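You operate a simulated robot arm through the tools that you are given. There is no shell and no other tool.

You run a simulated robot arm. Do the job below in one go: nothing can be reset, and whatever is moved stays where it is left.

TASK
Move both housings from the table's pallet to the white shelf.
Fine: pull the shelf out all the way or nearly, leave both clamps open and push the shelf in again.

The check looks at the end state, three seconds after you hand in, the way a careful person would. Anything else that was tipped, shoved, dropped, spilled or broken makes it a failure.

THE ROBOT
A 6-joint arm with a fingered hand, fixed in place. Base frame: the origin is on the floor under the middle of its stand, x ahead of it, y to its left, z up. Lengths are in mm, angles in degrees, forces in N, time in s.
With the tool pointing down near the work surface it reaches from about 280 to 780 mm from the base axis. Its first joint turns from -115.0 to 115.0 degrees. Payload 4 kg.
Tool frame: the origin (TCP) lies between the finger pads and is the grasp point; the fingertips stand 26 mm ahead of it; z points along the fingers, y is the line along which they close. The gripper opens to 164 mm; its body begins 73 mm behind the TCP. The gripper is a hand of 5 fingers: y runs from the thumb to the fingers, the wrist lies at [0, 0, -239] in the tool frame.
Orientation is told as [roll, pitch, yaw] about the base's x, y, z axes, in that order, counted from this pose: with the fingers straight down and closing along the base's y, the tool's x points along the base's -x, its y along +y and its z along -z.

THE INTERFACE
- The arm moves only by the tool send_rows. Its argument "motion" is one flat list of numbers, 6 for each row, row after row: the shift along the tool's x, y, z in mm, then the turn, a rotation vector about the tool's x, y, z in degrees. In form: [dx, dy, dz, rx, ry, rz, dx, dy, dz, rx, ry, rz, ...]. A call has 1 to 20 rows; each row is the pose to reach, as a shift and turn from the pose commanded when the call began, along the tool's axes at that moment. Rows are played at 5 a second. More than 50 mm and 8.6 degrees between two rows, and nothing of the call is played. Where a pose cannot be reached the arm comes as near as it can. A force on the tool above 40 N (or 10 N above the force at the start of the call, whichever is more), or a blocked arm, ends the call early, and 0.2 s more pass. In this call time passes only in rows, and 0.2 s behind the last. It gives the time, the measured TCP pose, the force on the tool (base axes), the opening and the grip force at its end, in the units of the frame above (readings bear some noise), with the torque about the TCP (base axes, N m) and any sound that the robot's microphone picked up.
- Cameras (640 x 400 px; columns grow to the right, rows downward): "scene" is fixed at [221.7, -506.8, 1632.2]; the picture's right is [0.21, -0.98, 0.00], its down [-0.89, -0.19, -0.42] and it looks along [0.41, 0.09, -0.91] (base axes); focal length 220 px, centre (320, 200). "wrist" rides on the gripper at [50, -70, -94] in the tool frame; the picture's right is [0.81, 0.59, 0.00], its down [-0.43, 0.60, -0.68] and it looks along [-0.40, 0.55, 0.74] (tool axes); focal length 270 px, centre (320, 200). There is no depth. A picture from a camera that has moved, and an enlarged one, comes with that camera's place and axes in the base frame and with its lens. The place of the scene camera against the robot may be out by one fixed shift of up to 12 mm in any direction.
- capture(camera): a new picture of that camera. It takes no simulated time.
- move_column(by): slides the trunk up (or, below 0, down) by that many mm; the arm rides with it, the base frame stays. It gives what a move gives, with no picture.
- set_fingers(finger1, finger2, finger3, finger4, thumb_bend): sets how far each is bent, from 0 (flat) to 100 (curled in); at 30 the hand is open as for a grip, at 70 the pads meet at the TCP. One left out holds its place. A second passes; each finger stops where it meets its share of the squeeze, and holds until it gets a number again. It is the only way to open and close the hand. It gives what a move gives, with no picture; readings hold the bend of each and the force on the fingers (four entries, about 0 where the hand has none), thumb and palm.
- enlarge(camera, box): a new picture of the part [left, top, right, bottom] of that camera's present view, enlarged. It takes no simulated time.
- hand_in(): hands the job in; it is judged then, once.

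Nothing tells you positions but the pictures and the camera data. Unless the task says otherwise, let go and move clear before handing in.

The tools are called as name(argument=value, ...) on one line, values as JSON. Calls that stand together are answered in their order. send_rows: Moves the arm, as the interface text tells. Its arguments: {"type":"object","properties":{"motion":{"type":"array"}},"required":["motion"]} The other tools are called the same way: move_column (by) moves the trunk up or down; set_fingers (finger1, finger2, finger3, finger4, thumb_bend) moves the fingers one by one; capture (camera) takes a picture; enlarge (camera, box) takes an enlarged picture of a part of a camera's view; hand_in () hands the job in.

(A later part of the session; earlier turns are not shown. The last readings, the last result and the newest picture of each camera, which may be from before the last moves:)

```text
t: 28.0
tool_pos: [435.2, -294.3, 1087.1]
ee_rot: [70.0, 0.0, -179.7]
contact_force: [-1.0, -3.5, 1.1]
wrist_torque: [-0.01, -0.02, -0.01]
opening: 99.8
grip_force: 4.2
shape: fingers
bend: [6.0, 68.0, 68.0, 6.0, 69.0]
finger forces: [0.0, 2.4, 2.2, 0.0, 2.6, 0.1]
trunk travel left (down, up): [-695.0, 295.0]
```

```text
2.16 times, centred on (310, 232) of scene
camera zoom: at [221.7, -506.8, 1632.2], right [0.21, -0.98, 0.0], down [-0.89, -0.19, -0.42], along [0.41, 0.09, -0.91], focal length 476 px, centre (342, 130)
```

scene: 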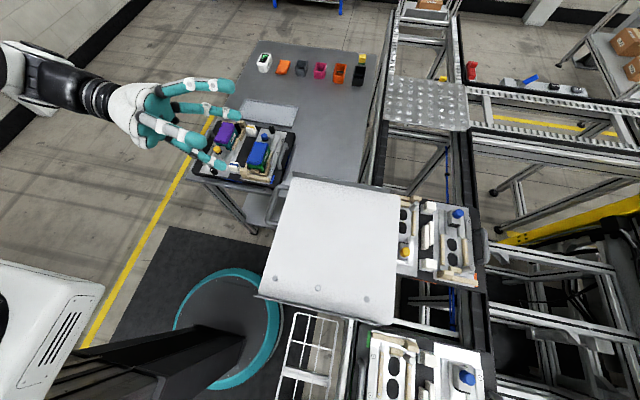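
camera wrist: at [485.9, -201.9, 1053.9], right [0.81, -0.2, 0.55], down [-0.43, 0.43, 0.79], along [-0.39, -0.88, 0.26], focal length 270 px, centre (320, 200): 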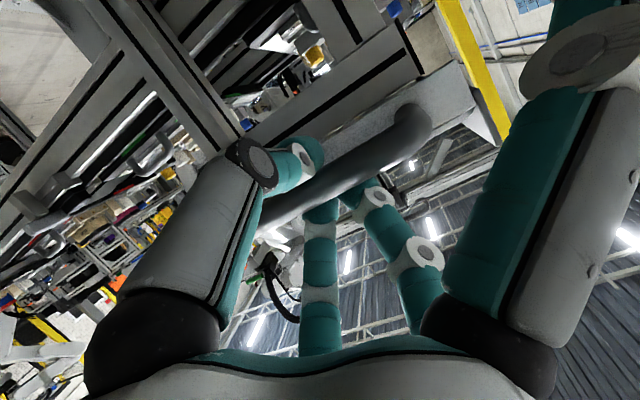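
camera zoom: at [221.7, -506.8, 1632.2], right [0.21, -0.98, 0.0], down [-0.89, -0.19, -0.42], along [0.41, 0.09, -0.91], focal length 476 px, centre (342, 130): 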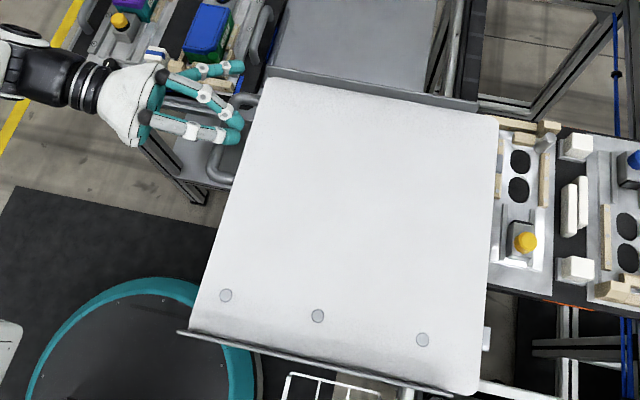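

The shelf slides with only about 3.5 N. I'll keep pulling.

send_rows(motion=[0, -3.4, -9.4, 0, 0, 0, 0, -6.8, -18.8, 0, 0, 0, 0, -10.3, -28.2, 0, 0, 0, 0, -13.7, -37.6, 0, 0, 0, 0, -17.1, -47, 0, 0, 0, 0, -20.5, -56.4, 0, 0, 0, 0, -23.9, -65.8, 0, 0, 0, 0, -27.4, -75.2, 0, 0, 0, 0, -30.8, -84.6, 0, 0, 0, 0, -34.2, -94, 0, 0, 0])

capture(camera="scene")

```text
t: 30.2
tool_pos: [434.6, -193.4, 1086.6]
ee_rot: [69.9, 0.1, -179.7]
contact_force: [0.1, -1.7, 1.7]
wrist_torque: [-0.02, -0.02, 0.02]
opening: 99.6
grip_force: 3.6
shape: fingers
bend: [6.0, 68.0, 68.0, 6.0, 69.0]
finger forces: [0.1, 2.4, 2.4, 0.0, 2.1, 0.0]
trunk travel left (down, up): [-695.0, 295.0]
```

```text
taken
```

scene: 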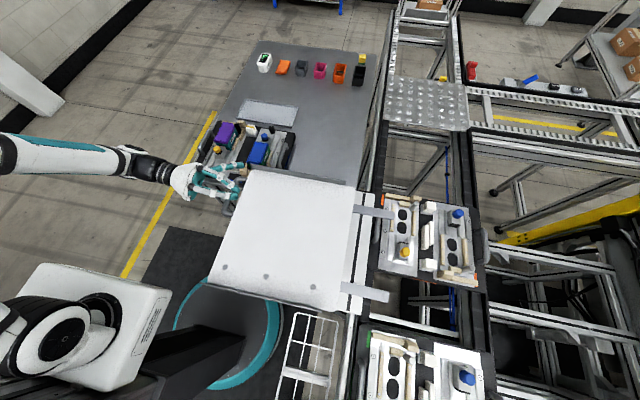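

send_rows(motion=[0, -3.4, -9.4, 0, 0, 0, 0, -6.8, -18.8, 0, 0, 0, 0, -10.3, -28.2, 0, 0, 0, 0, -13.7, -37.6, 0, 0, 0, 0, -17.1, -47, 0, 0, 0, 0, -20.5, -56.4, 0, 0, 0, 0, -23.9, -65.8, 0, 0, 0])

capture(camera="scene")

```text
t: 31.8
tool_pos: [434.4, -124.4, 1087.3]
ee_rot: [70.0, 0.0, -179.7]
contact_force: [1.3, -1.4, 0.8]
wrist_torque: [-0.02, -0.02, 0.05]
opening: 100.0
grip_force: 3.3
shape: fingers
bend: [6.0, 68.0, 68.0, 6.0, 69.0]
finger forces: [0.0, 2.3, 2.3, 0.1, 2.3, 0.1]
trunk travel left (down, up): [-695.0, 295.0]
```

```text
taken
```

scene: 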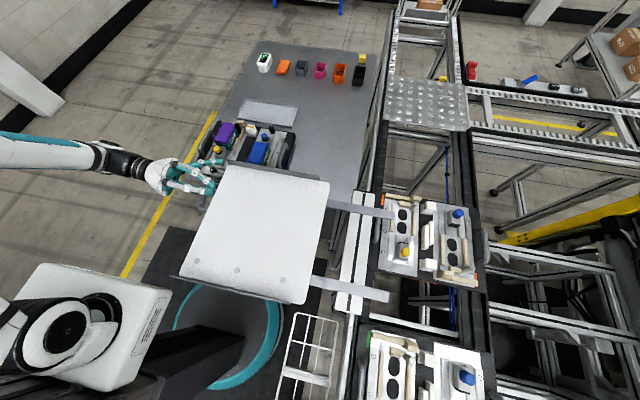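

send_rows(motion=[0, -2, -5.6, 0, 0, 0, 0, -4.1, -11.3, 0, 0, 0, 0, -6.2, -16.9, 0, 0, 0, 0, -8.2, -22.6, 0, 0, 0, 0, -10.3, -28.2, 0, 0, 0, 0, -12.3, -33.8, 0, 0, 0, 0, -14.4, -39.5, 0, 0, 0, 0, -16.4, -45.1, 0, 0, 0])

capture(camera="scene")

```text
t: 33.6
tool_pos: [433.4, -95.9, 1072.7]
ee_rot: [69.3, 0.3, -179.3]
contact_force: [2.3, -2.7, 17.6]
wrist_torque: [-0.19, 0.01, 0.02]
opening: 100.2
grip_force: 9.0
shape: fingers
bend: [6.0, 65.0, 65.0, 6.0, 70.0]
finger forces: [0.0, 8.8, 8.9, 0.0, 0.0, 0.1]
out of reach, approached as far as the arm can: row 3, 4, 5, 6, 7, 8
trunk travel left (down, up): [-695.0, 295.0]
```

```text
taken
```

scene: 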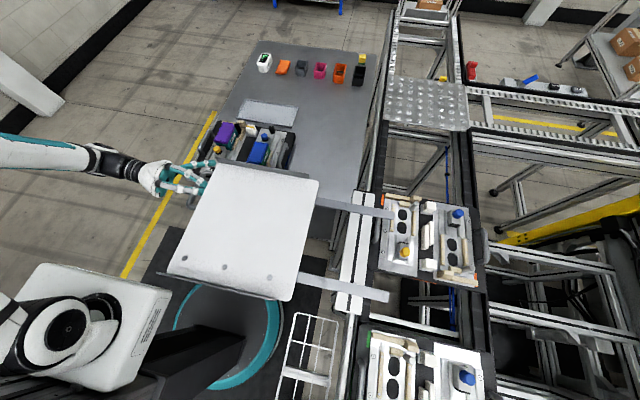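

I've pulled the shelf about 220 mm, and this tilt is now at its reach limit, pressing down slightly on the bar. I'll rotate the hand about the bar to a smaller tilt (about 40°) and unload it.

send_rows(motion=[0, 6, -1, 6, 0, 0, 0, 11, -2, 12, 0, 0, 0, 15, -3, 18, 0, 0, 0, 18, -3.5, 24, 0, 0, 0, 19.4, -3.7, 29.3, 0, 0])

capture(camera="wrist")

enlarge(camera="scene", box=[120, 120, 340, 310])

```text
t: 34.8
tool_pos: [433.2, -99.4, 1089.8]
ee_rot: [40.6, 0.0, -179.9]
contact_force: [0.0, -0.6, -3.4]
wrist_torque: [-0.07, -0.02, 0.01]
opening: 99.7
grip_force: 1.4
shape: fingers
bend: [6.0, 69.0, 69.0, 6.0, 69.0]
finger forces: [0.0, 0.0, 0.0, 0.0, 2.1, 0.0]
trunk travel left (down, up): [-695.0, 295.0]
```

```text
taken
camera wrist: at [483.8, 15.6, 1115.5], right [0.81, -0.44, 0.38], down [-0.43, -0.01, 0.9], along [-0.39, -0.9, -0.2], focal length 270 px, centre (320, 200)
```

wrist: 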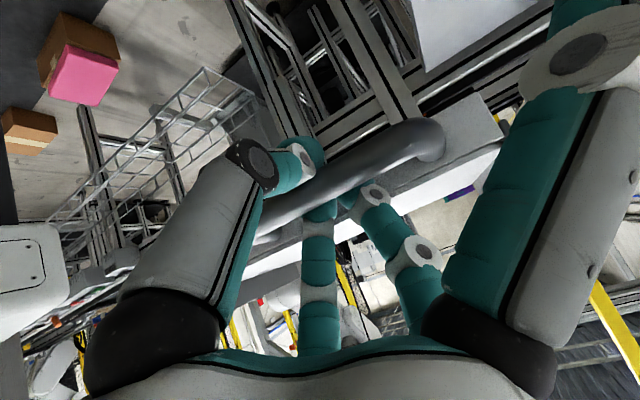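

```text
2.11 times, centred on (230, 215) of scene
camera zoom: at [221.7, -506.8, 1632.2], right [0.21, -0.98, 0.0], down [-0.89, -0.19, -0.42], along [0.41, 0.09, -0.91], focal length 464 px, centre (510, 168)
```

zoom: 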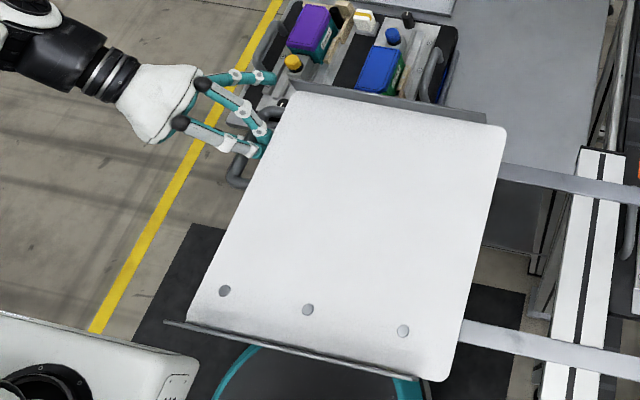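

Still hooked, at 40° tilt. I'll continue pulling in small steps.

send_rows(motion=[0, -4.6, -3.9, 0, 0, 0, 0, -9.1, -7.8, 0, 0, 0, 0, -13.7, -11.7, 0, 0, 0, 0, -18.2, -15.6, 0, 0, 0, 0, -22.8, -19.5, 0, 0, 0, 0, -27.3, -23.4, 0, 0, 0, 0, -31.9, -27.3, 0, 0, 0, 0, -36.4, -31.2, 0, 0, 0])

capture(camera="scene")

```text
t: 36.6
tool_pos: [431.5, -56.6, 1088.8]
ee_rot: [40.7, -0.1, -179.9]
contact_force: [-0.8, -37.7, -9.5]
wrist_torque: [0.31, -0.03, 0.0]
opening: 100.2
grip_force: 15.5
shape: fingers
bend: [6.0, 62.0, 62.0, 6.0, 70.0]
finger forces: [0.0, 14.9, 14.9, 0.0, 0.0, 0.1]
trunk travel left (down, up): [-695.0, 295.0]
```

```text
taken
```

scene: 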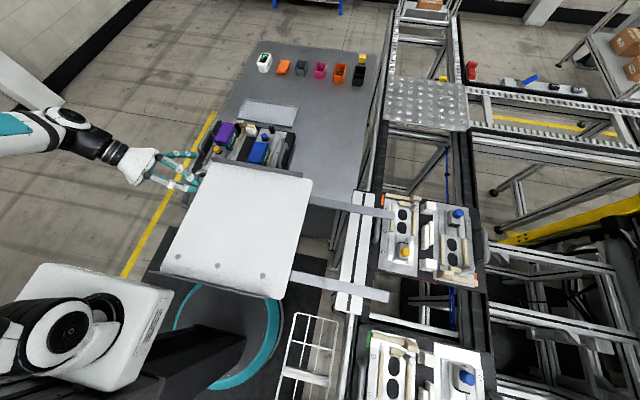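

The pull force jumped to 38 N, so the shelf is at its stop, fully out. I'll unload, open the fingers and back away from the handle.

send_rows(motion=[0, 5, 4.5, 0, 0, 0, 0, 10, 8.5, 0, 0, 0])

set_fingers(finger1=30, finger2=30, finger3=30, finger4=30, thumb_bend=30)

capture(camera="wrist")

enlarge(camera="scene", box=[100, 120, 320, 310])

```text
t: 37.2
tool_pos: [433.5, -65.3, 1089.7]
ee_rot: [40.5, 0.1, -179.7]
contact_force: [-0.8, -14.0, 6.2]
wrist_torque: [-0.22, 0.0, -0.02]
opening: 100.3
grip_force: 6.9
shape: fingers
bend: [6.0, 64.0, 64.0, 6.0, 70.0]
finger forces: [0.0, 7.6, 7.5, 0.0, 0.0, 0.0]
trunk travel left (down, up): [-695.0, 295.0]
```

```text
t: 38.2
tool_pos: [432.2, -64.2, 1089.7]
ee_rot: [40.7, 0.0, -179.7]
contact_force: [-0.3, -0.2, 0.4]
wrist_torque: [0.03, -0.01, -0.02]
opening: 91.2
grip_force: 0.1
shape: fingers
bend: [30.0, 30.0, 30.0, 30.0, 30.0]
finger forces: [0.0, 0.1, 0.1, 0.0, 0.0, 0.1]
trunk travel left (down, up): [-695.0, 295.0]
```

```text
taken
camera wrist: at [483.5, 50.6, 1115.4], right [0.81, -0.44, 0.38], down [-0.43, -0.01, 0.9], along [-0.39, -0.9, -0.2], focal length 270 px, centre (320, 200)
```

wrist: 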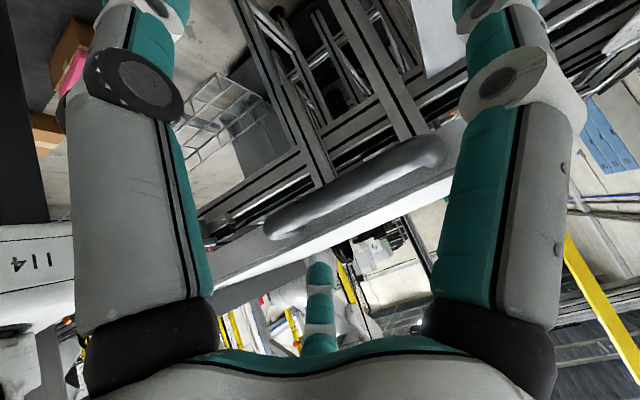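

```text
2.11 times, centred on (210, 215) of scene
camera zoom: at [221.7, -506.8, 1632.2], right [0.21, -0.98, 0.0], down [-0.89, -0.19, -0.42], along [0.41, 0.09, -0.91], focal length 464 px, centre (552, 168)
```

zoom: 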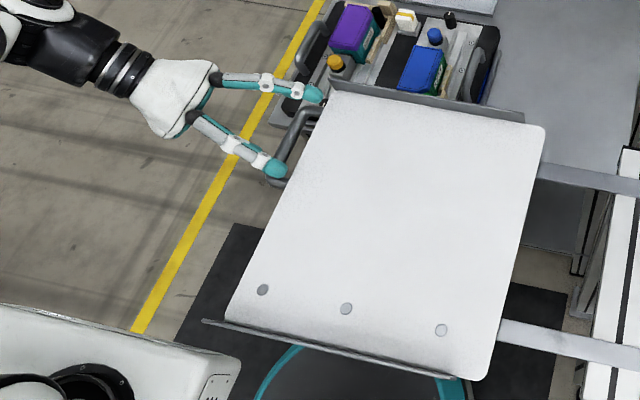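

The shelf is fully out, now roughly x 210..515 and y -435..-135. I'll back away along the tool axis, return to tool-down, and turn the wrist to inspect the pallet.

send_rows(motion=[0, 0, -30, 0, 0, 0, 0, 0, -60, 0, 0, 0, 0, 0, -90, 0, 0, 0, 0, 0, -130, 0, 0, 0])

send_rows(motion=[10, 2, -4, 6.8, 0, 0, 20, 4, -8, 13.6, 0, 0, 30, 6, -12, 20.4, 0, 0, 40, 8, -16, 27.2, 0, 0, 50, 10, -20, 34, 0, 0, 60, 12, -24, 40.6, 0, 0])

send_rows(motion=[0, 0, 0, 0, 0, -8, 0, 0, 0, 0, 0, -16, 0, 0, 0, 0, 0, -24, 0, 0, 0, 0, 0, -32, 0, 0, 0, 0, 0, -40, 0, 0, 0, 0, 0, -48, 0, 0, 0, 0, 0, -56, 0, 0, 0, 0, 0, -64, 0, 0, 0, 0, 0, -72, 0, 0, 0, 0, 0, -80, 0, 0, 0, 0, 0, -88, 0, 0, 0, 0, 0, -96, 0, 0, 0, 0, 0, -104, 0, 0, 0, 0, 0, -112, 0, 0, 0, 0, 0, -120, 0, 0, 0, 0, 0, -125.5])

capture(camera="wrist")

capture(camera="scene")

```text
t: 39.2
tool_pos: [435.4, 10.2, 1169.0]
ee_rot: [40.5, 0.1, -179.6]
contact_force: [0.4, 0.2, -0.1]
wrist_torque: [-0.01, 0.0, -0.01]
opening: 90.8
grip_force: 0.1
shape: fingers
bend: [30.0, 30.0, 30.0, 30.0, 30.0]
finger forces: [0.1, 0.0, 0.0, 0.0, 0.0, 0.1]
out of reach, approached as far as the arm can: row 4
trunk travel left (down, up): [-695.0, 295.0]
```

```text
t: 40.6
tool_pos: [496.2, 16.2, 1194.0]
ee_rot: [0.0, -0.1, -179.7]
contact_force: [-0.7, -0.3, -0.1]
wrist_torque: [0.01, 0.03, 0.04]
opening: 91.2
grip_force: 0.0
shape: fingers
bend: [30.0, 30.0, 30.0, 30.0, 30.0]
finger forces: [0.0, 0.0, 0.0, 0.1, 0.1, 0.0]
trunk travel left (down, up): [-695.0, 295.0]
```

```text
t: 44.0
tool_pos: [495.0, 16.3, 1195.6]
ee_rot: [0.0, -0.1, -54.2]
contact_force: [-0.3, -0.1, -0.3]
wrist_torque: [0.02, 0.0, -0.01]
opening: 90.8
grip_force: 0.1
shape: fingers
bend: [30.0, 30.0, 30.0, 30.0, 30.0]
finger forces: [0.0, 0.1, 0.1, 0.1, 0.2, 0.0]
trunk travel left (down, up): [-695.0, 295.0]
```

```text
taken
camera wrist: at [410.8, 17.4, 1289.1], right [0.0, 1.0, 0.0], down [0.74, 0.0, 0.68], along [0.68, 0.0, -0.74], focal length 270 px, centre (320, 200)
```

wrist: 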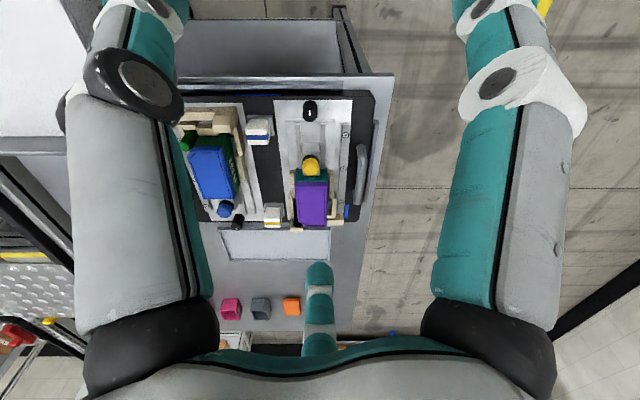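

```text
taken
```

scene: 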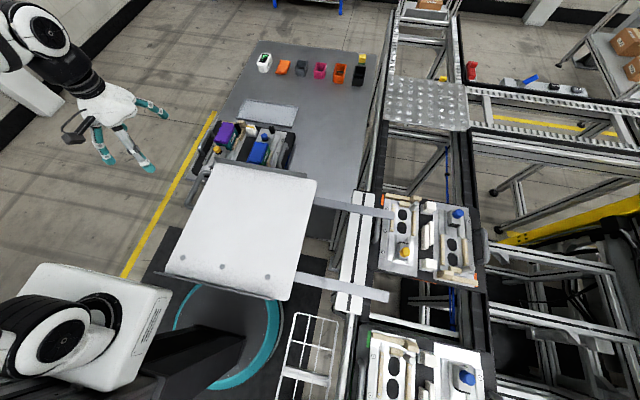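

enlarge(camera="wrist", box=[170, 85, 390, 235])

enlarge(camera="wrist", box=[260, 90, 370, 165])

enlarge(camera="wrist", box=[260, 155, 370, 230])

```text
2.67 times, centred on (280, 160) of wrist
camera zoom: at [410.8, 17.4, 1289.1], right [0.0, 1.0, 0.0], down [0.74, 0.0, 0.68], along [0.68, 0.0, -0.74], focal length 721 px, centre (427, 307)
```

zoom: 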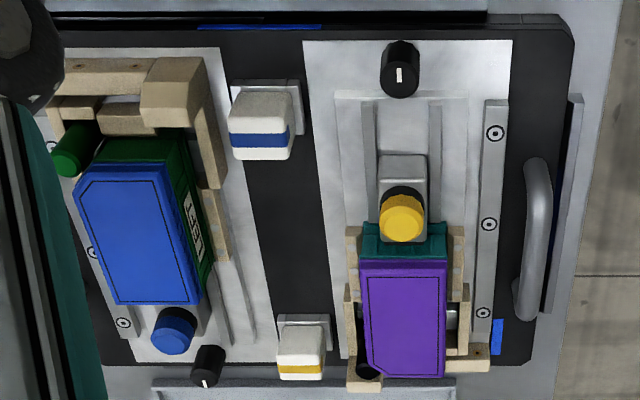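

```text
5.33 times, centred on (315, 128) of wrist
camera zoom: at [410.8, 17.4, 1289.1], right [0.0, 1.0, 0.0], down [0.74, 0.0, 0.68], along [0.68, 0.0, -0.74], focal length 1442 px, centre (347, 587)
```

zoom: 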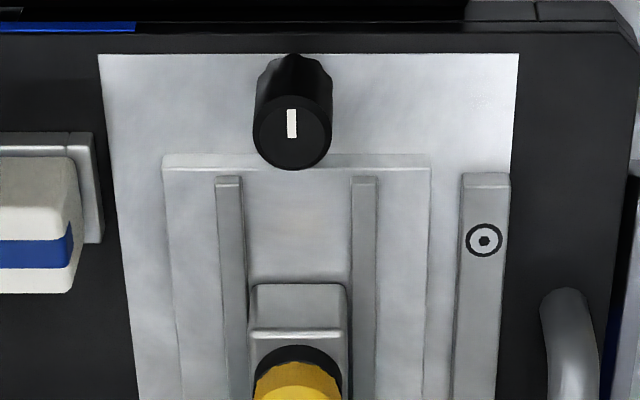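

```text
5.33 times, centred on (315, 192) of wrist
camera zoom: at [410.8, 17.4, 1289.1], right [0.0, 1.0, 0.0], down [0.74, 0.0, 0.68], along [0.68, 0.0, -0.74], focal length 1442 px, centre (347, 240)
```

zoom: 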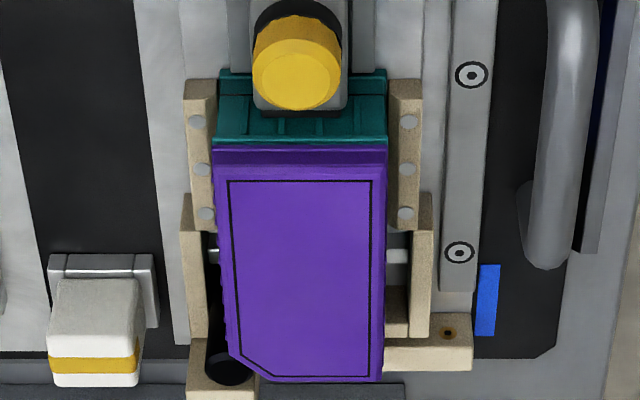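

The layout is clear now. Each knob block (yellow and blue) sits in a short track pressed against its housing, so sliding it away from the housing opens it. I'll move closer for a second view to get accurate positions.

send_rows(motion=[0, 0, 8, 0, 0, 0, 0, 0, 20, 0, 0, 0])

```text
t: 44.6
tool_pos: [495.8, 16.1, 1176.1]
ee_rot: [0.1, -0.1, -54.2]
contact_force: [0.5, 0.2, 0.3]
wrist_torque: [0.0, 0.0, 0.03]
opening: 90.9
grip_force: 0.1
shape: fingers
bend: [30.0, 30.0, 30.0, 30.0, 30.0]
finger forces: [0.0, 0.0, 0.1, 0.0, 0.0, 0.0]
trunk travel left (down, up): [-695.0, 295.0]
```

send_rows(motion=[-34, 10.5, 8, 0, 0, 0, -68, 21, 16, 0, 0, 0, -102, 31.5, 24, 0, 0, 0, -136.4, 42.1, 31, 0, 0, 0])

capture(camera="wrist")

enlarge(camera="wrist", box=[200, 40, 330, 130])

enlarge(camera="wrist", box=[320, 80, 450, 170])

enlarge(camera="wrist", box=[200, 110, 330, 200])

```text
t: 45.6
tool_pos: [611.8, -72.8, 1145.2]
ee_rot: [-0.2, 0.0, -54.4]
contact_force: [0.0, 0.0, 0.2]
wrist_torque: [-0.03, 0.0, -0.01]
opening: 91.0
grip_force: 0.1
shape: fingers
bend: [30.0, 30.0, 30.0, 30.0, 30.0]
finger forces: [0.0, 0.0, 0.0, 0.0, 0.0, 0.0]
trunk travel left (down, up): [-695.0, 295.0]
```

```text
taken
camera wrist: at [526.6, -69.9, 1237.8], right [0.0, 1.0, 0.0], down [0.74, 0.0, 0.68], along [0.68, 0.0, -0.74], focal length 270 px, centre (320, 200)
```

wrist: 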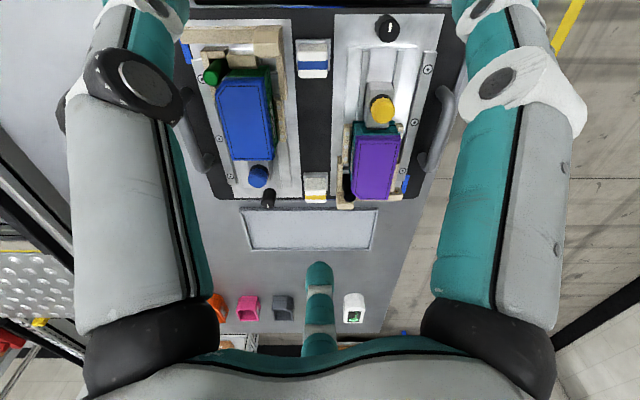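

```text
4.44 times, centred on (265, 85) of wrist
camera zoom: at [526.6, -69.9, 1237.8], right [0.0, 1.0, 0.0], down [0.74, 0.0, 0.68], along [0.68, 0.0, -0.74], focal length 1201 px, centre (564, 711)
```

zoom: 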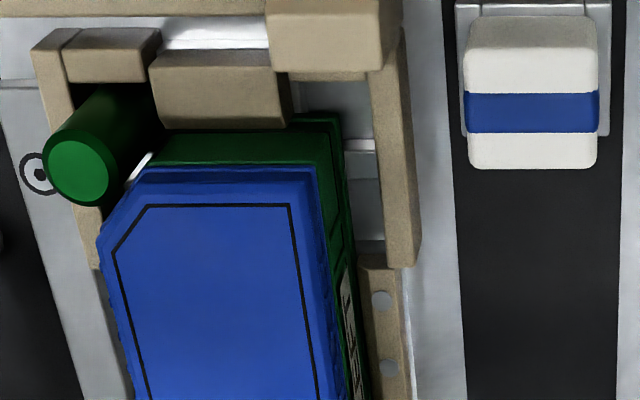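

```text
4.44 times, centred on (385, 125) of wrist
camera zoom: at [526.6, -69.9, 1237.8], right [0.0, 1.0, 0.0], down [0.74, 0.0, 0.68], along [0.68, 0.0, -0.74], focal length 1201 px, centre (31, 533)
```

zoom: 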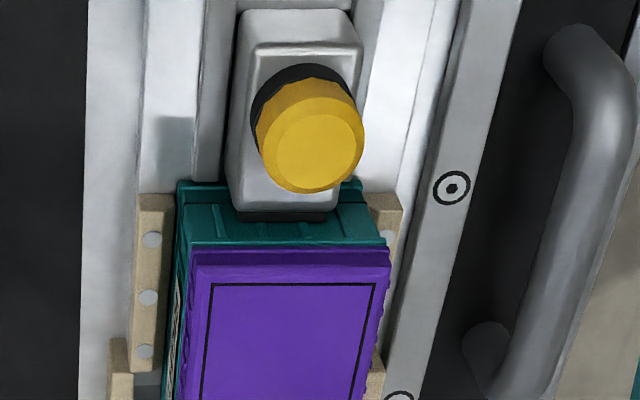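

```text
4.44 times, centred on (265, 155) of wrist
camera zoom: at [526.6, -69.9, 1237.8], right [0.0, 1.0, 0.0], down [0.74, 0.0, 0.68], along [0.68, 0.0, -0.74], focal length 1201 px, centre (564, 400)
```

zoom: 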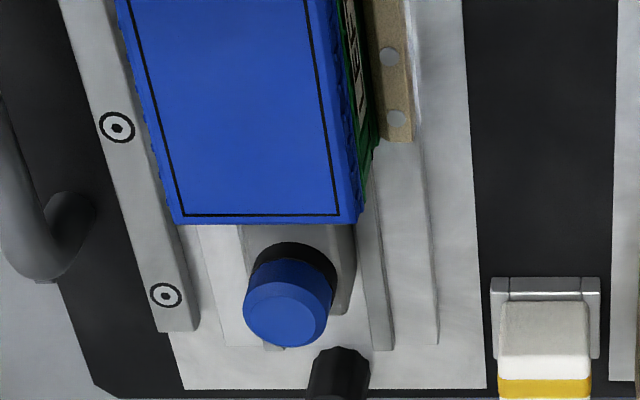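

Triangulated positions:
- Yellow knob: about (669, 4), top z≈931.
- Purple housing: x 698..797, y -24..31, z 890..941.

There's little room between knob and lid, so I'll pinch the knob with the thumb and fingers 2/3 and drag it back toward the robot. First I'll set the yaw to 0 and curl finger 4 out of the way of the lid.

send_rows(motion=[0, 0, 0, 0, 0, -8, 0, 0, 0, 0, 0, -16, 0, 0, 0, 0, 0, -24, 0, 0, 0, 0, 0, -32, 0, 0, 0, 0, 0, -40, 0, 0, 0, 0, 0, -48, 0, 0, 0, 0, 0, -54.4])

set_fingers(finger4=100)

capture(camera="wrist")

enlarge(camera="scene", box=[80, 60, 300, 220])

```text
t: 47.2
tool_pos: [608.8, -70.1, 1144.7]
ee_rot: [-0.1, 0.0, 0.3]
contact_force: [-1.2, 0.5, -1.2]
wrist_torque: [0.02, 0.02, 0.0]
opening: 91.2
grip_force: 0.0
shape: fingers
bend: [30.0, 30.0, 30.0, 30.0, 30.0]
finger forces: [0.0, 0.0, 0.0, 0.0, 0.0, 0.1]
trunk travel left (down, up): [-695.0, 295.0]
```

```text
t: 48.2
tool_pos: [608.5, -70.0, 1144.9]
ee_rot: [-0.1, 0.0, 0.1]
contact_force: [0.8, 0.3, 0.1]
wrist_torque: [0.01, 0.01, 0.01]
opening: 90.9
grip_force: 0.2
shape: fingers
bend: [30.0, 30.0, 30.0, 100.0, 30.0]
finger forces: [0.0, 0.0, 0.0, 0.1, 0.0, 0.1]
trunk travel left (down, up): [-695.0, 295.0]
```

```text
taken
camera wrist: at [560.1, -138.8, 1238.6], right [-0.81, 0.59, 0.0], down [0.43, 0.6, 0.68], along [0.4, 0.55, -0.74], focal length 270 px, centre (320, 200)
```

wrist: 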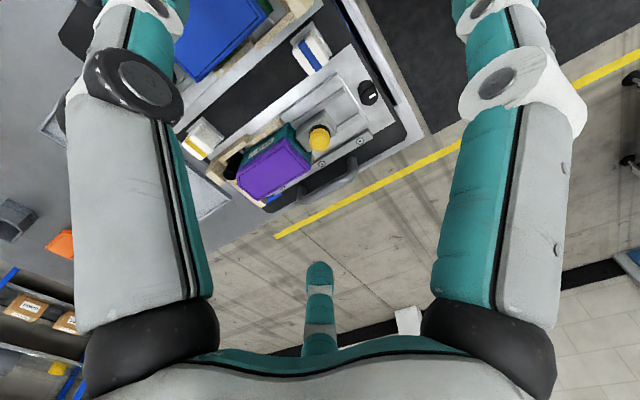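

```text
2.50 times, centred on (190, 140) of scene
camera zoom: at [221.7, -506.8, 1632.2], right [0.21, -0.98, 0.0], down [-0.89, -0.19, -0.42], along [0.41, 0.09, -0.91], focal length 550 px, centre (645, 350)
```

zoom: 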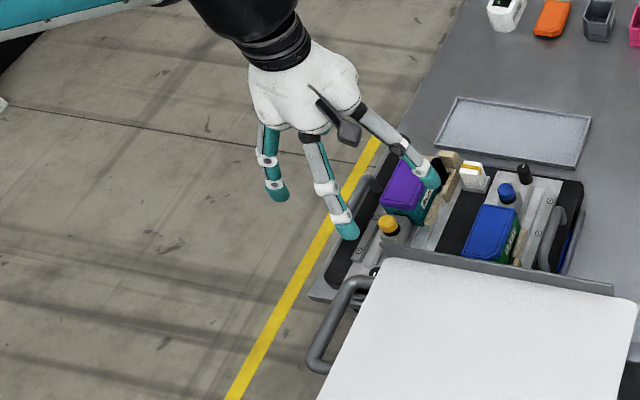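

send_rows(motion=[-15, 18.5, 25, 0, 0, -5.3, -30, 37, 50, 0, 0, -10.6, -45, 55.5, 85, 0, 0, -16, -60.5, 74, 115, 0, 0, -21])

capture(camera="wrist")

enlarge(camera="wrist", box=[210, 60, 450, 260])

enlarge(camera="scene", box=[150, 80, 310, 200])

```text
t: 49.2
tool_pos: [671.1, 3.3, 1029.9]
ee_rot: [-0.1, 0.0, 21.2]
contact_force: [-0.1, 0.0, 0.2]
wrist_torque: [-0.03, 0.04, 0.0]
opening: 90.8
grip_force: 0.1
shape: fingers
bend: [30.0, 30.0, 30.0, 100.0, 30.0]
finger forces: [0.1, 0.0, 0.1, 0.1, 0.0, 0.0]
trunk travel left (down, up): [-695.0, 295.0]
```

```text
taken
camera wrist: at [650.4, -78.6, 1123.2], right [-0.97, 0.26, 0.0], down [0.19, 0.71, 0.68], along [0.17, 0.65, -0.74], focal length 270 px, centre (320, 200)
```

wrist: 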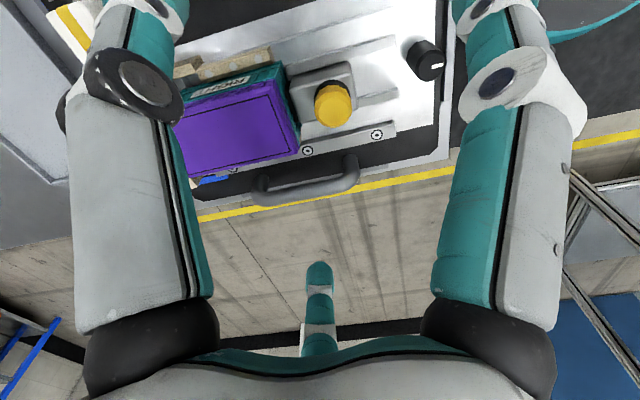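

```text
2.00 times, centred on (330, 160) of wrist
camera zoom: at [650.4, -78.6, 1123.2], right [-0.97, 0.26, 0.0], down [0.19, 0.71, 0.68], along [0.17, 0.65, -0.74], focal length 541 px, centre (300, 280)
```

zoom: 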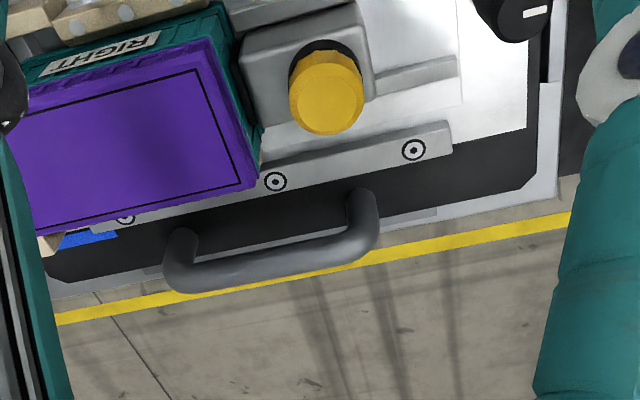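

```text
3.33 times, centred on (230, 140) of scene
camera zoom: at [221.7, -506.8, 1632.2], right [0.21, -0.98, 0.0], down [-0.89, -0.19, -0.42], along [0.41, 0.09, -0.91], focal length 734 px, centre (620, 400)
```

zoom: 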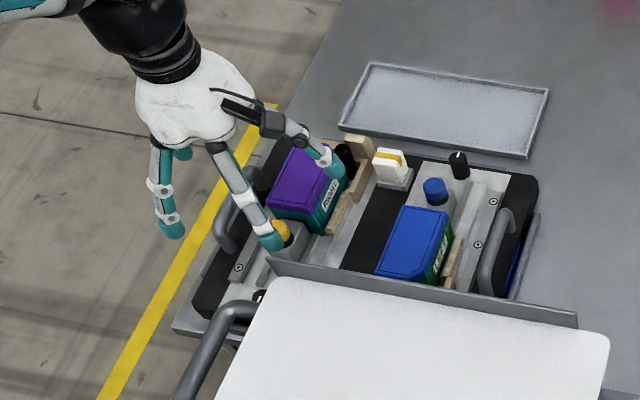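

From this close view the yellow knob is centred at about (660, 3.5) with its top at z≈940. I'll pre-shape the fingers to 50 and descend over it.

set_fingers(finger1=50, finger2=50, finger3=50, thumb_bend=50)

send_rows(motion=[5, 2, 25, 0, 0, 0, 10.3, 4, 45, 0, 0, 0, 10.3, 4, 60, 0, 0, 0])

capture(camera="wrist")

enlarge(camera="scene", box=[160, 100, 260, 175])

```text
t: 50.2
tool_pos: [670.2, 3.0, 1029.7]
ee_rot: [-0.1, 0.0, 21.1]
contact_force: [0.0, 0.0, -0.4]
wrist_torque: [-0.01, 0.01, 0.0]
opening: 42.6
grip_force: 0.0
shape: fingers
bend: [50.0, 50.0, 50.0, 100.0, 50.0]
finger forces: [0.0, 0.0, 0.1, 0.0, 0.0, 0.0]
trunk travel left (down, up): [-695.0, 295.0]
```

```text
t: 51.0
tool_pos: [659.3, 3.6, 970.0]
ee_rot: [-0.1, 0.0, 21.2]
contact_force: [-1.0, -0.3, -0.9]
wrist_torque: [-0.02, 0.01, 0.02]
opening: 42.6
grip_force: 0.0
shape: fingers
bend: [50.0, 50.0, 50.0, 100.0, 50.0]
finger forces: [0.0, 0.1, 0.0, 0.0, 0.0, 0.0]
trunk travel left (down, up): [-695.0, 295.0]
```

```text
taken
camera wrist: at [638.1, -78.0, 1063.7], right [-0.97, 0.26, 0.0], down [0.19, 0.71, 0.68], along [0.17, 0.65, -0.74], focal length 270 px, centre (320, 200)
```

wrist: 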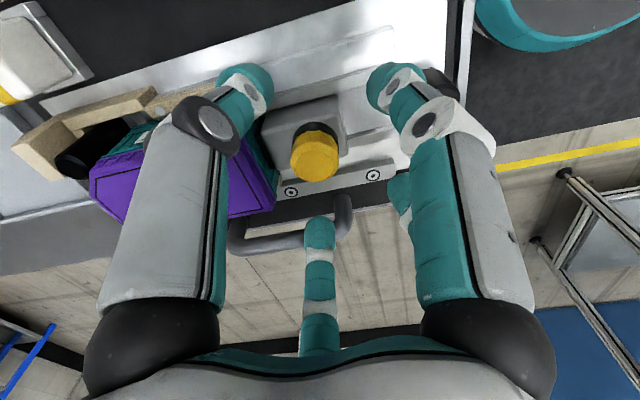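

```text
5.33 times, centred on (210, 138) of scene
camera zoom: at [221.7, -506.8, 1632.2], right [0.21, -0.98, 0.0], down [-0.89, -0.19, -0.42], along [0.41, 0.09, -0.91], focal length 1174 px, centre (907, 533)
```

zoom: 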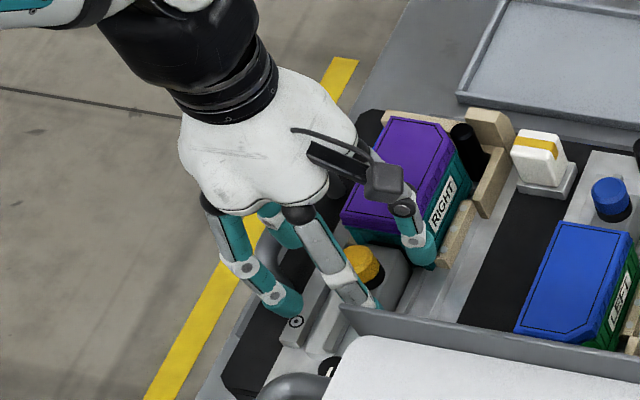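

send_rows(motion=[0, 0, 10, 0, 0, 0, 0, 0, 20, 0, 0, 0])

capture(camera="wrist")

enlarge(camera="scene", box=[160, 100, 260, 175])

```text
t: 51.6
tool_pos: [657.9, 3.9, 949.5]
ee_rot: [-0.1, 0.1, 21.1]
contact_force: [1.1, 0.3, -0.7]
wrist_torque: [-0.03, 0.02, 0.03]
opening: 42.8
grip_force: 0.0
shape: fingers
bend: [50.0, 50.0, 50.0, 100.0, 50.0]
finger forces: [0.1, 0.0, 0.0, 0.0, 0.1, 0.0]
trunk travel left (down, up): [-695.0, 295.0]
```

```text
taken
camera wrist: at [638.0, -78.3, 1043.4], right [-0.97, 0.26, 0.0], down [0.19, 0.71, 0.68], along [0.17, 0.65, -0.74], focal length 270 px, centre (320, 200)
```

wrist: 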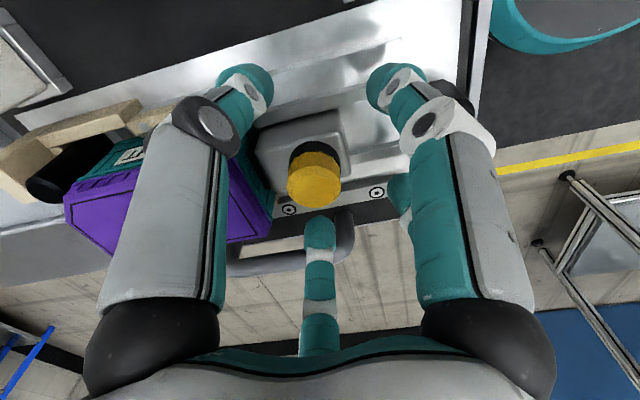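

```text
5.33 times, centred on (210, 138) of scene
camera zoom: at [221.7, -506.8, 1632.2], right [0.21, -0.98, 0.0], down [-0.89, -0.19, -0.42], along [0.41, 0.09, -0.91], focal length 1174 px, centre (907, 533)
```

zoom: 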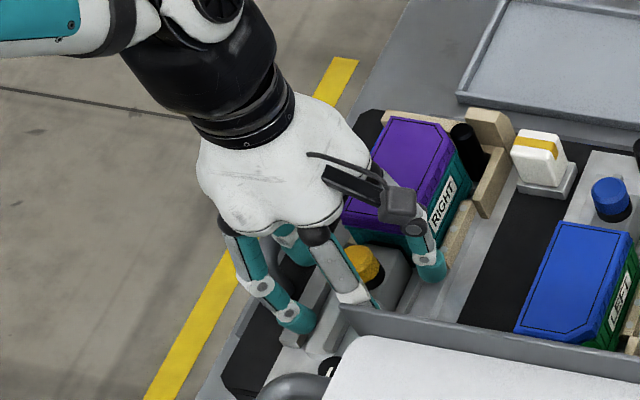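

send_rows(motion=[-1.8, -2.3, 3, 0, 0, 0])

set_fingers(finger1=66, finger2=66, finger3=66, thumb_bend=66)

capture(camera="wrist")

enlarge(camera="scene", box=[160, 100, 260, 175])

```text
t: 52.0
tool_pos: [660.5, 1.0, 947.2]
ee_rot: [-0.1, 0.1, 21.1]
contact_force: [-0.1, -0.2, -0.2]
wrist_torque: [0.0, 0.03, 0.01]
opening: 42.8
grip_force: 0.2
shape: fingers
bend: [50.0, 50.0, 50.0, 100.0, 50.0]
finger forces: [0.0, 0.0, 0.0, 0.1, 0.1, 0.0]
trunk travel left (down, up): [-695.0, 295.0]
```

```text
t: 53.0
tool_pos: [659.0, 2.1, 946.2]
ee_rot: [-0.1, 0.1, 21.2]
contact_force: [-7.6, -4.0, -0.7]
wrist_torque: [-0.09, 0.22, -0.05]
opening: 16.3
grip_force: 9.6
shape: fingers
bend: [61.0, 61.0, 64.0, 100.0, 63.0]
finger forces: [6.0, 5.2, 1.9, 0.1, 5.5, 0.1]
trunk travel left (down, up): [-695.0, 295.0]
```

```text
taken
camera wrist: at [639.4, -80.4, 1040.4], right [-0.97, 0.26, 0.0], down [0.19, 0.71, 0.68], along [0.17, 0.65, -0.74], focal length 270 px, centre (320, 200)
```

wrist: 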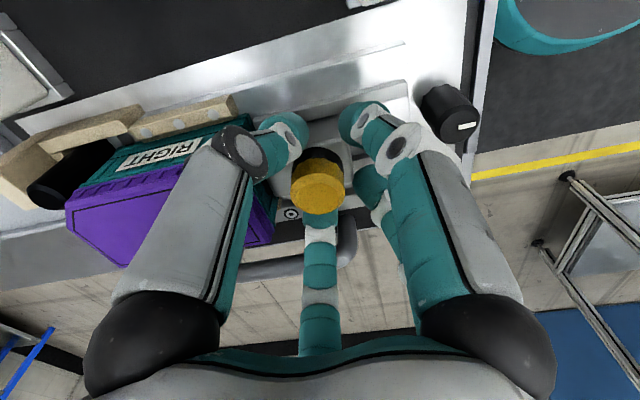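

```text
5.33 times, centred on (210, 138) of scene
camera zoom: at [221.7, -506.8, 1632.2], right [0.21, -0.98, 0.0], down [-0.89, -0.19, -0.42], along [0.41, 0.09, -0.91], focal length 1174 px, centre (907, 533)
```

zoom: 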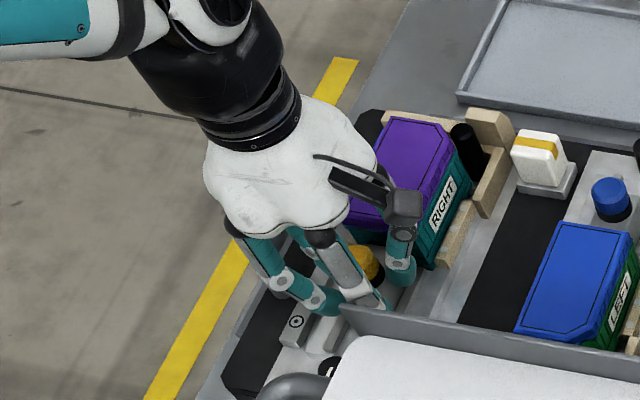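

The knob is held by the thumb and fingers 1–3. I'll try a small drag toward -x and watch the force, so I don't shove the pallet if the block is locked.

send_rows(motion=[1.9, 0.7, 0, 0, 0, 0, 3.7, 1.4, 0, 0, 0, 0, 5.6, 2.2, 0, 0, 0, 0])

enlarge(camera="wrist", box=[210, 90, 450, 270])

```text
t: 53.8
tool_pos: [656.3, 2.0, 947.6]
ee_rot: [-0.2, -0.1, 21.1]
contact_force: [0.3, -4.1, 0.7]
wrist_torque: [-0.1, -0.02, 0.02]
opening: 14.1
grip_force: 5.9
shape: fingers
bend: [62.0, 63.0, 64.0, 100.0, 63.0]
finger forces: [3.0, 2.5, 1.9, 0.1, 5.6, 0.0]
trunk travel left (down, up): [-695.0, 295.0]
```

```text
2.22 times, centred on (330, 180) of wrist
camera zoom: at [635.1, -80.0, 1040.8], right [-0.97, 0.26, 0.0], down [0.19, 0.71, 0.68], along [0.17, 0.65, -0.74], focal length 601 px, centre (298, 244)
```

zoom: 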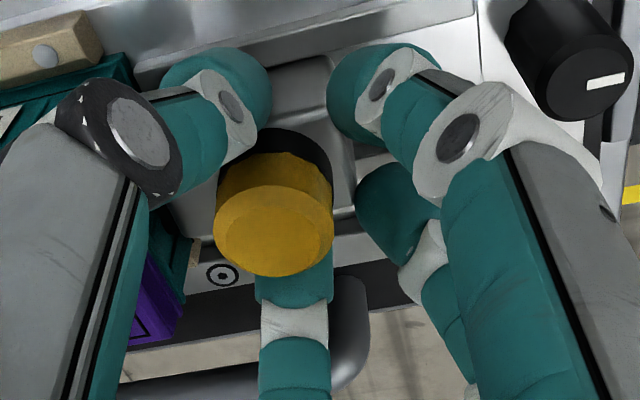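

send_rows(motion=[1.9, 0.7, 0, 0, 0, 0, 3.7, 1.4, 0, 0, 0, 0, 5.6, 2.2, 0, 0, 0, 0, 7.5, 2.9, 0, 0, 0, 0])

enlarge(camera="wrist", box=[210, 90, 450, 270])

enlarge(camera="scene", box=[170, 110, 260, 175])

```text
t: 54.8
tool_pos: [648.0, 3.4, 945.4]
ee_rot: [-0.1, 0.0, 21.1]
contact_force: [4.0, -3.3, 0.4]
wrist_torque: [-0.08, -0.12, 0.04]
opening: 9.5
grip_force: 3.6
shape: fingers
bend: [66.0, 66.0, 64.0, 100.0, 63.0]
finger forces: [0.2, 0.0, 2.3, 0.0, 5.6, 0.1]
trunk travel left (down, up): [-695.0, 295.0]
```

```text
2.22 times, centred on (330, 180) of wrist
camera zoom: at [627.0, -80.1, 1040.1], right [-0.97, 0.26, 0.0], down [0.19, 0.71, 0.68], along [0.17, 0.65, -0.74], focal length 601 px, centre (298, 244)
```

zoom: 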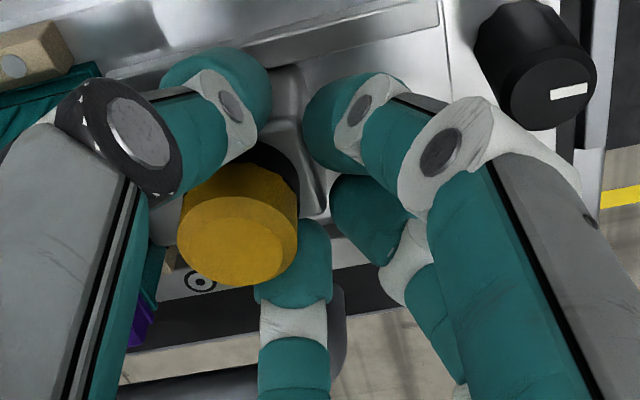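

```text
6.15 times, centred on (215, 142) of scene
camera zoom: at [221.7, -506.8, 1632.2], right [0.21, -0.98, 0.0], down [-0.89, -0.19, -0.42], along [0.41, 0.09, -0.91], focal length 1355 px, centre (966, 554)
```

zoom: 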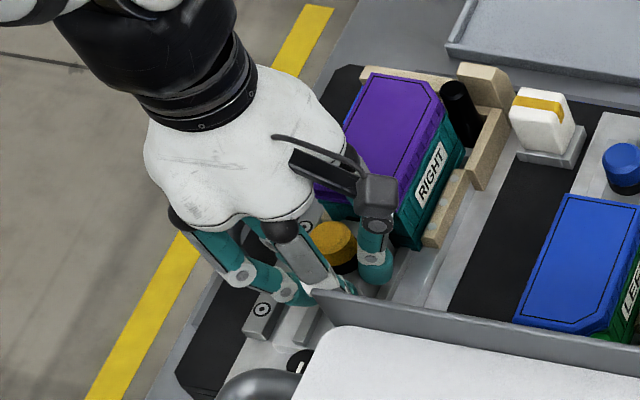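

send_rows(motion=[1.9, 0.7, 0, 0, 0, 0, 3.7, 1.4, 0, 0, 0, 0])

enlarge(camera="wrist", box=[210, 90, 450, 270])

```text
t: 55.4
tool_pos: [643.2, 2.2, 946.9]
ee_rot: [-0.2, 0.0, 21.2]
contact_force: [5.9, -2.8, 0.5]
wrist_torque: [-0.05, -0.15, 0.04]
opening: 9.5
grip_force: 4.0
shape: fingers
bend: [66.0, 66.0, 64.0, 100.0, 63.0]
finger forces: [0.1, 0.0, 2.4, 0.0, 5.2, 0.0]
trunk travel left (down, up): [-695.0, 295.0]
```

```text
2.22 times, centred on (330, 180) of wrist
camera zoom: at [622.7, -80.2, 1040.1], right [-0.97, 0.26, 0.0], down [0.19, 0.71, 0.68], along [0.17, 0.65, -0.74], focal length 601 px, centre (298, 244)
```

zoom: 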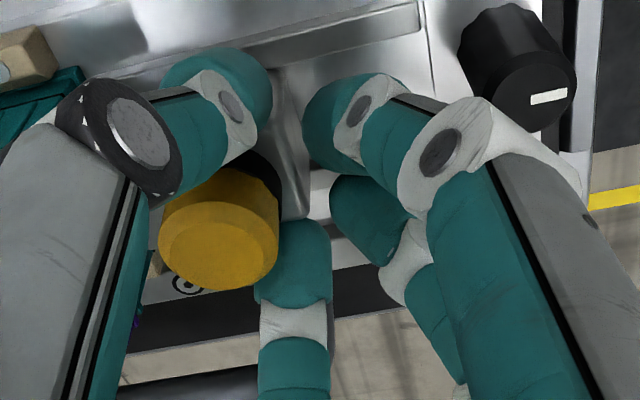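

The block hasn't moved yet. The knob is just slipping out toward +x between thumb and finger 3 at about 6 N. I'll open, re-centre and squeeze with the thumb and finger 3 only.

set_fingers(finger1=48, finger2=48, finger3=52, thumb_bend=52)

send_rows(motion=[-7.5, -2.9, 0, 0, 0, 0, -15.8, -6.2, 0, 0, 0, 0])

set_fingers(finger3=75, thumb_bend=75)

enlarge(camera="wrist", box=[210, 90, 450, 270])

```text
t: 56.4
tool_pos: [642.3, 2.8, 946.6]
ee_rot: [-0.2, 0.0, 21.1]
contact_force: [0.5, -0.8, -0.1]
wrist_torque: [0.0, 0.03, 0.02]
opening: 42.7
grip_force: 0.2
shape: fingers
bend: [48.0, 48.0, 52.0, 100.0, 52.0]
finger forces: [0.0, 0.0, 0.1, 0.0, 0.0, 0.0]
trunk travel left (down, up): [-695.0, 295.0]
```

```text
t: 57.0
tool_pos: [659.9, 2.3, 947.7]
ee_rot: [-0.1, 0.0, 21.3]
contact_force: [-0.6, 0.1, 0.1]
wrist_torque: [0.0, -0.01, 0.01]
opening: 42.5
grip_force: 0.0
shape: fingers
bend: [48.0, 48.0, 52.0, 100.0, 52.0]
finger forces: [0.1, 0.1, 0.1, 0.0, 0.1, 0.0]
trunk travel left (down, up): [-695.0, 295.0]
```

```text
t: 58.0
tool_pos: [659.1, 0.5, 946.6]
ee_rot: [0.0, 0.0, 21.2]
contact_force: [3.7, -9.8, -0.5]
wrist_torque: [-0.17, -0.1, -0.08]
opening: 35.2
grip_force: 13.7
shape: fingers
bend: [48.0, 48.0, 64.0, 100.0, 64.0]
finger forces: [0.0, 0.1, 8.9, 0.1, 18.1, 0.0]
trunk travel left (down, up): [-695.0, 295.0]
```

```text
2.22 times, centred on (330, 180) of wrist
camera zoom: at [639.6, -81.7, 1040.2], right [-0.97, 0.26, 0.0], down [0.19, 0.71, 0.68], along [0.17, 0.65, -0.74], focal length 601 px, centre (298, 244)
```

zoom: 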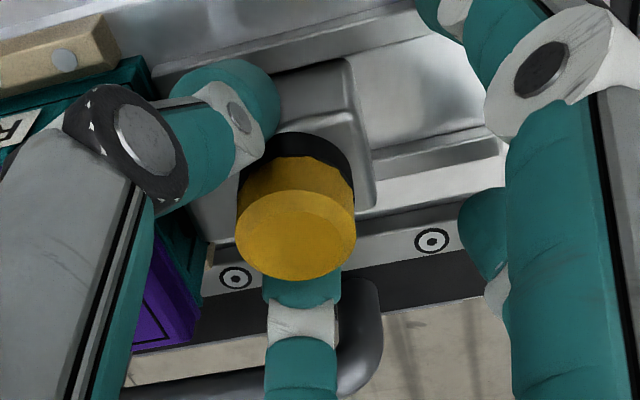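

Much firmer now (thumb 18 N, finger 3 at 9 N). I'll pull gently again.

send_rows(motion=[1.9, 0.7, 0, 0, 0, 0, 3.7, 1.4, 0, 0, 0, 0, 5.6, 2.2, 0, 0, 0, 0])

enlarge(camera="wrist", box=[210, 90, 450, 270])

```text
t: 58.8
tool_pos: [655.2, 0.3, 946.4]
ee_rot: [0.0, -0.1, 21.2]
contact_force: [7.2, -10.6, 1.4]
wrist_torque: [-0.29, -0.21, -0.04]
opening: 35.2
grip_force: 13.5
shape: fingers
bend: [48.0, 48.0, 64.0, 100.0, 64.0]
finger forces: [0.1, 0.1, 8.1, 0.0, 18.7, 0.0]
trunk travel left (down, up): [-695.0, 295.0]
```

```text
2.22 times, centred on (330, 180) of wrist
camera zoom: at [634.0, -81.0, 1039.9], right [-0.97, 0.26, 0.0], down [0.19, 0.71, 0.68], along [0.17, 0.65, -0.74], focal length 601 px, centre (298, 244)
```

zoom: 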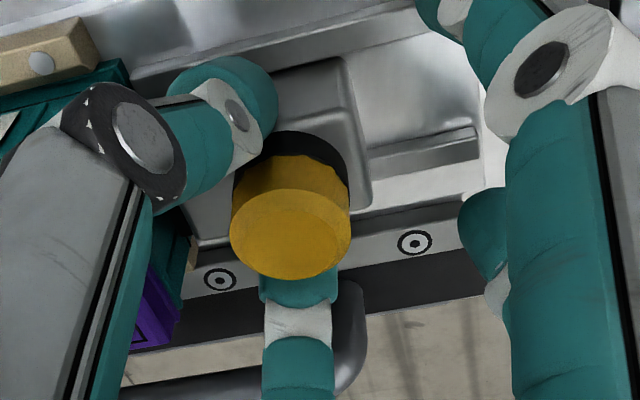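

The block is moving with the hand now, and the pallet marks stay still. I'll continue pulling.

send_rows(motion=[2.8, 1.1, 0, 0, 0, 0, 5.6, 2.2, 0, 0, 0, 0, 8.4, 3.3, 0, 0, 0, 0, 11.2, 4.3, 0, 0, 0, 0])

enlarge(camera="wrist", box=[210, 90, 450, 270])

```text
t: 59.8
tool_pos: [641.0, 0.4, 946.3]
ee_rot: [0.0, 0.2, 21.1]
contact_force: [-3.0, -12.8, 1.0]
wrist_torque: [-0.32, 0.05, -0.17]
opening: 35.7
grip_force: 14.3
shape: fingers
bend: [48.0, 48.0, 64.0, 100.0, 64.0]
finger forces: [0.0, 0.1, 8.2, 0.0, 20.8, 0.0]
trunk travel left (down, up): [-695.0, 295.0]
```

```text
2.22 times, centred on (330, 180) of wrist
camera zoom: at [619.7, -81.2, 1039.9], right [-0.97, 0.26, 0.0], down [0.19, 0.71, 0.68], along [0.17, 0.65, -0.74], focal length 601 px, centre (298, 244)
```

zoom: 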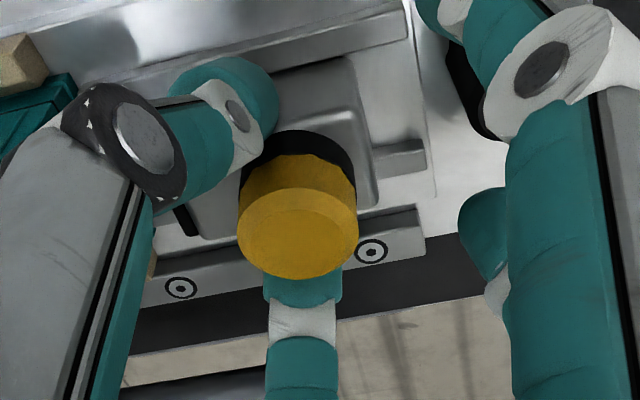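

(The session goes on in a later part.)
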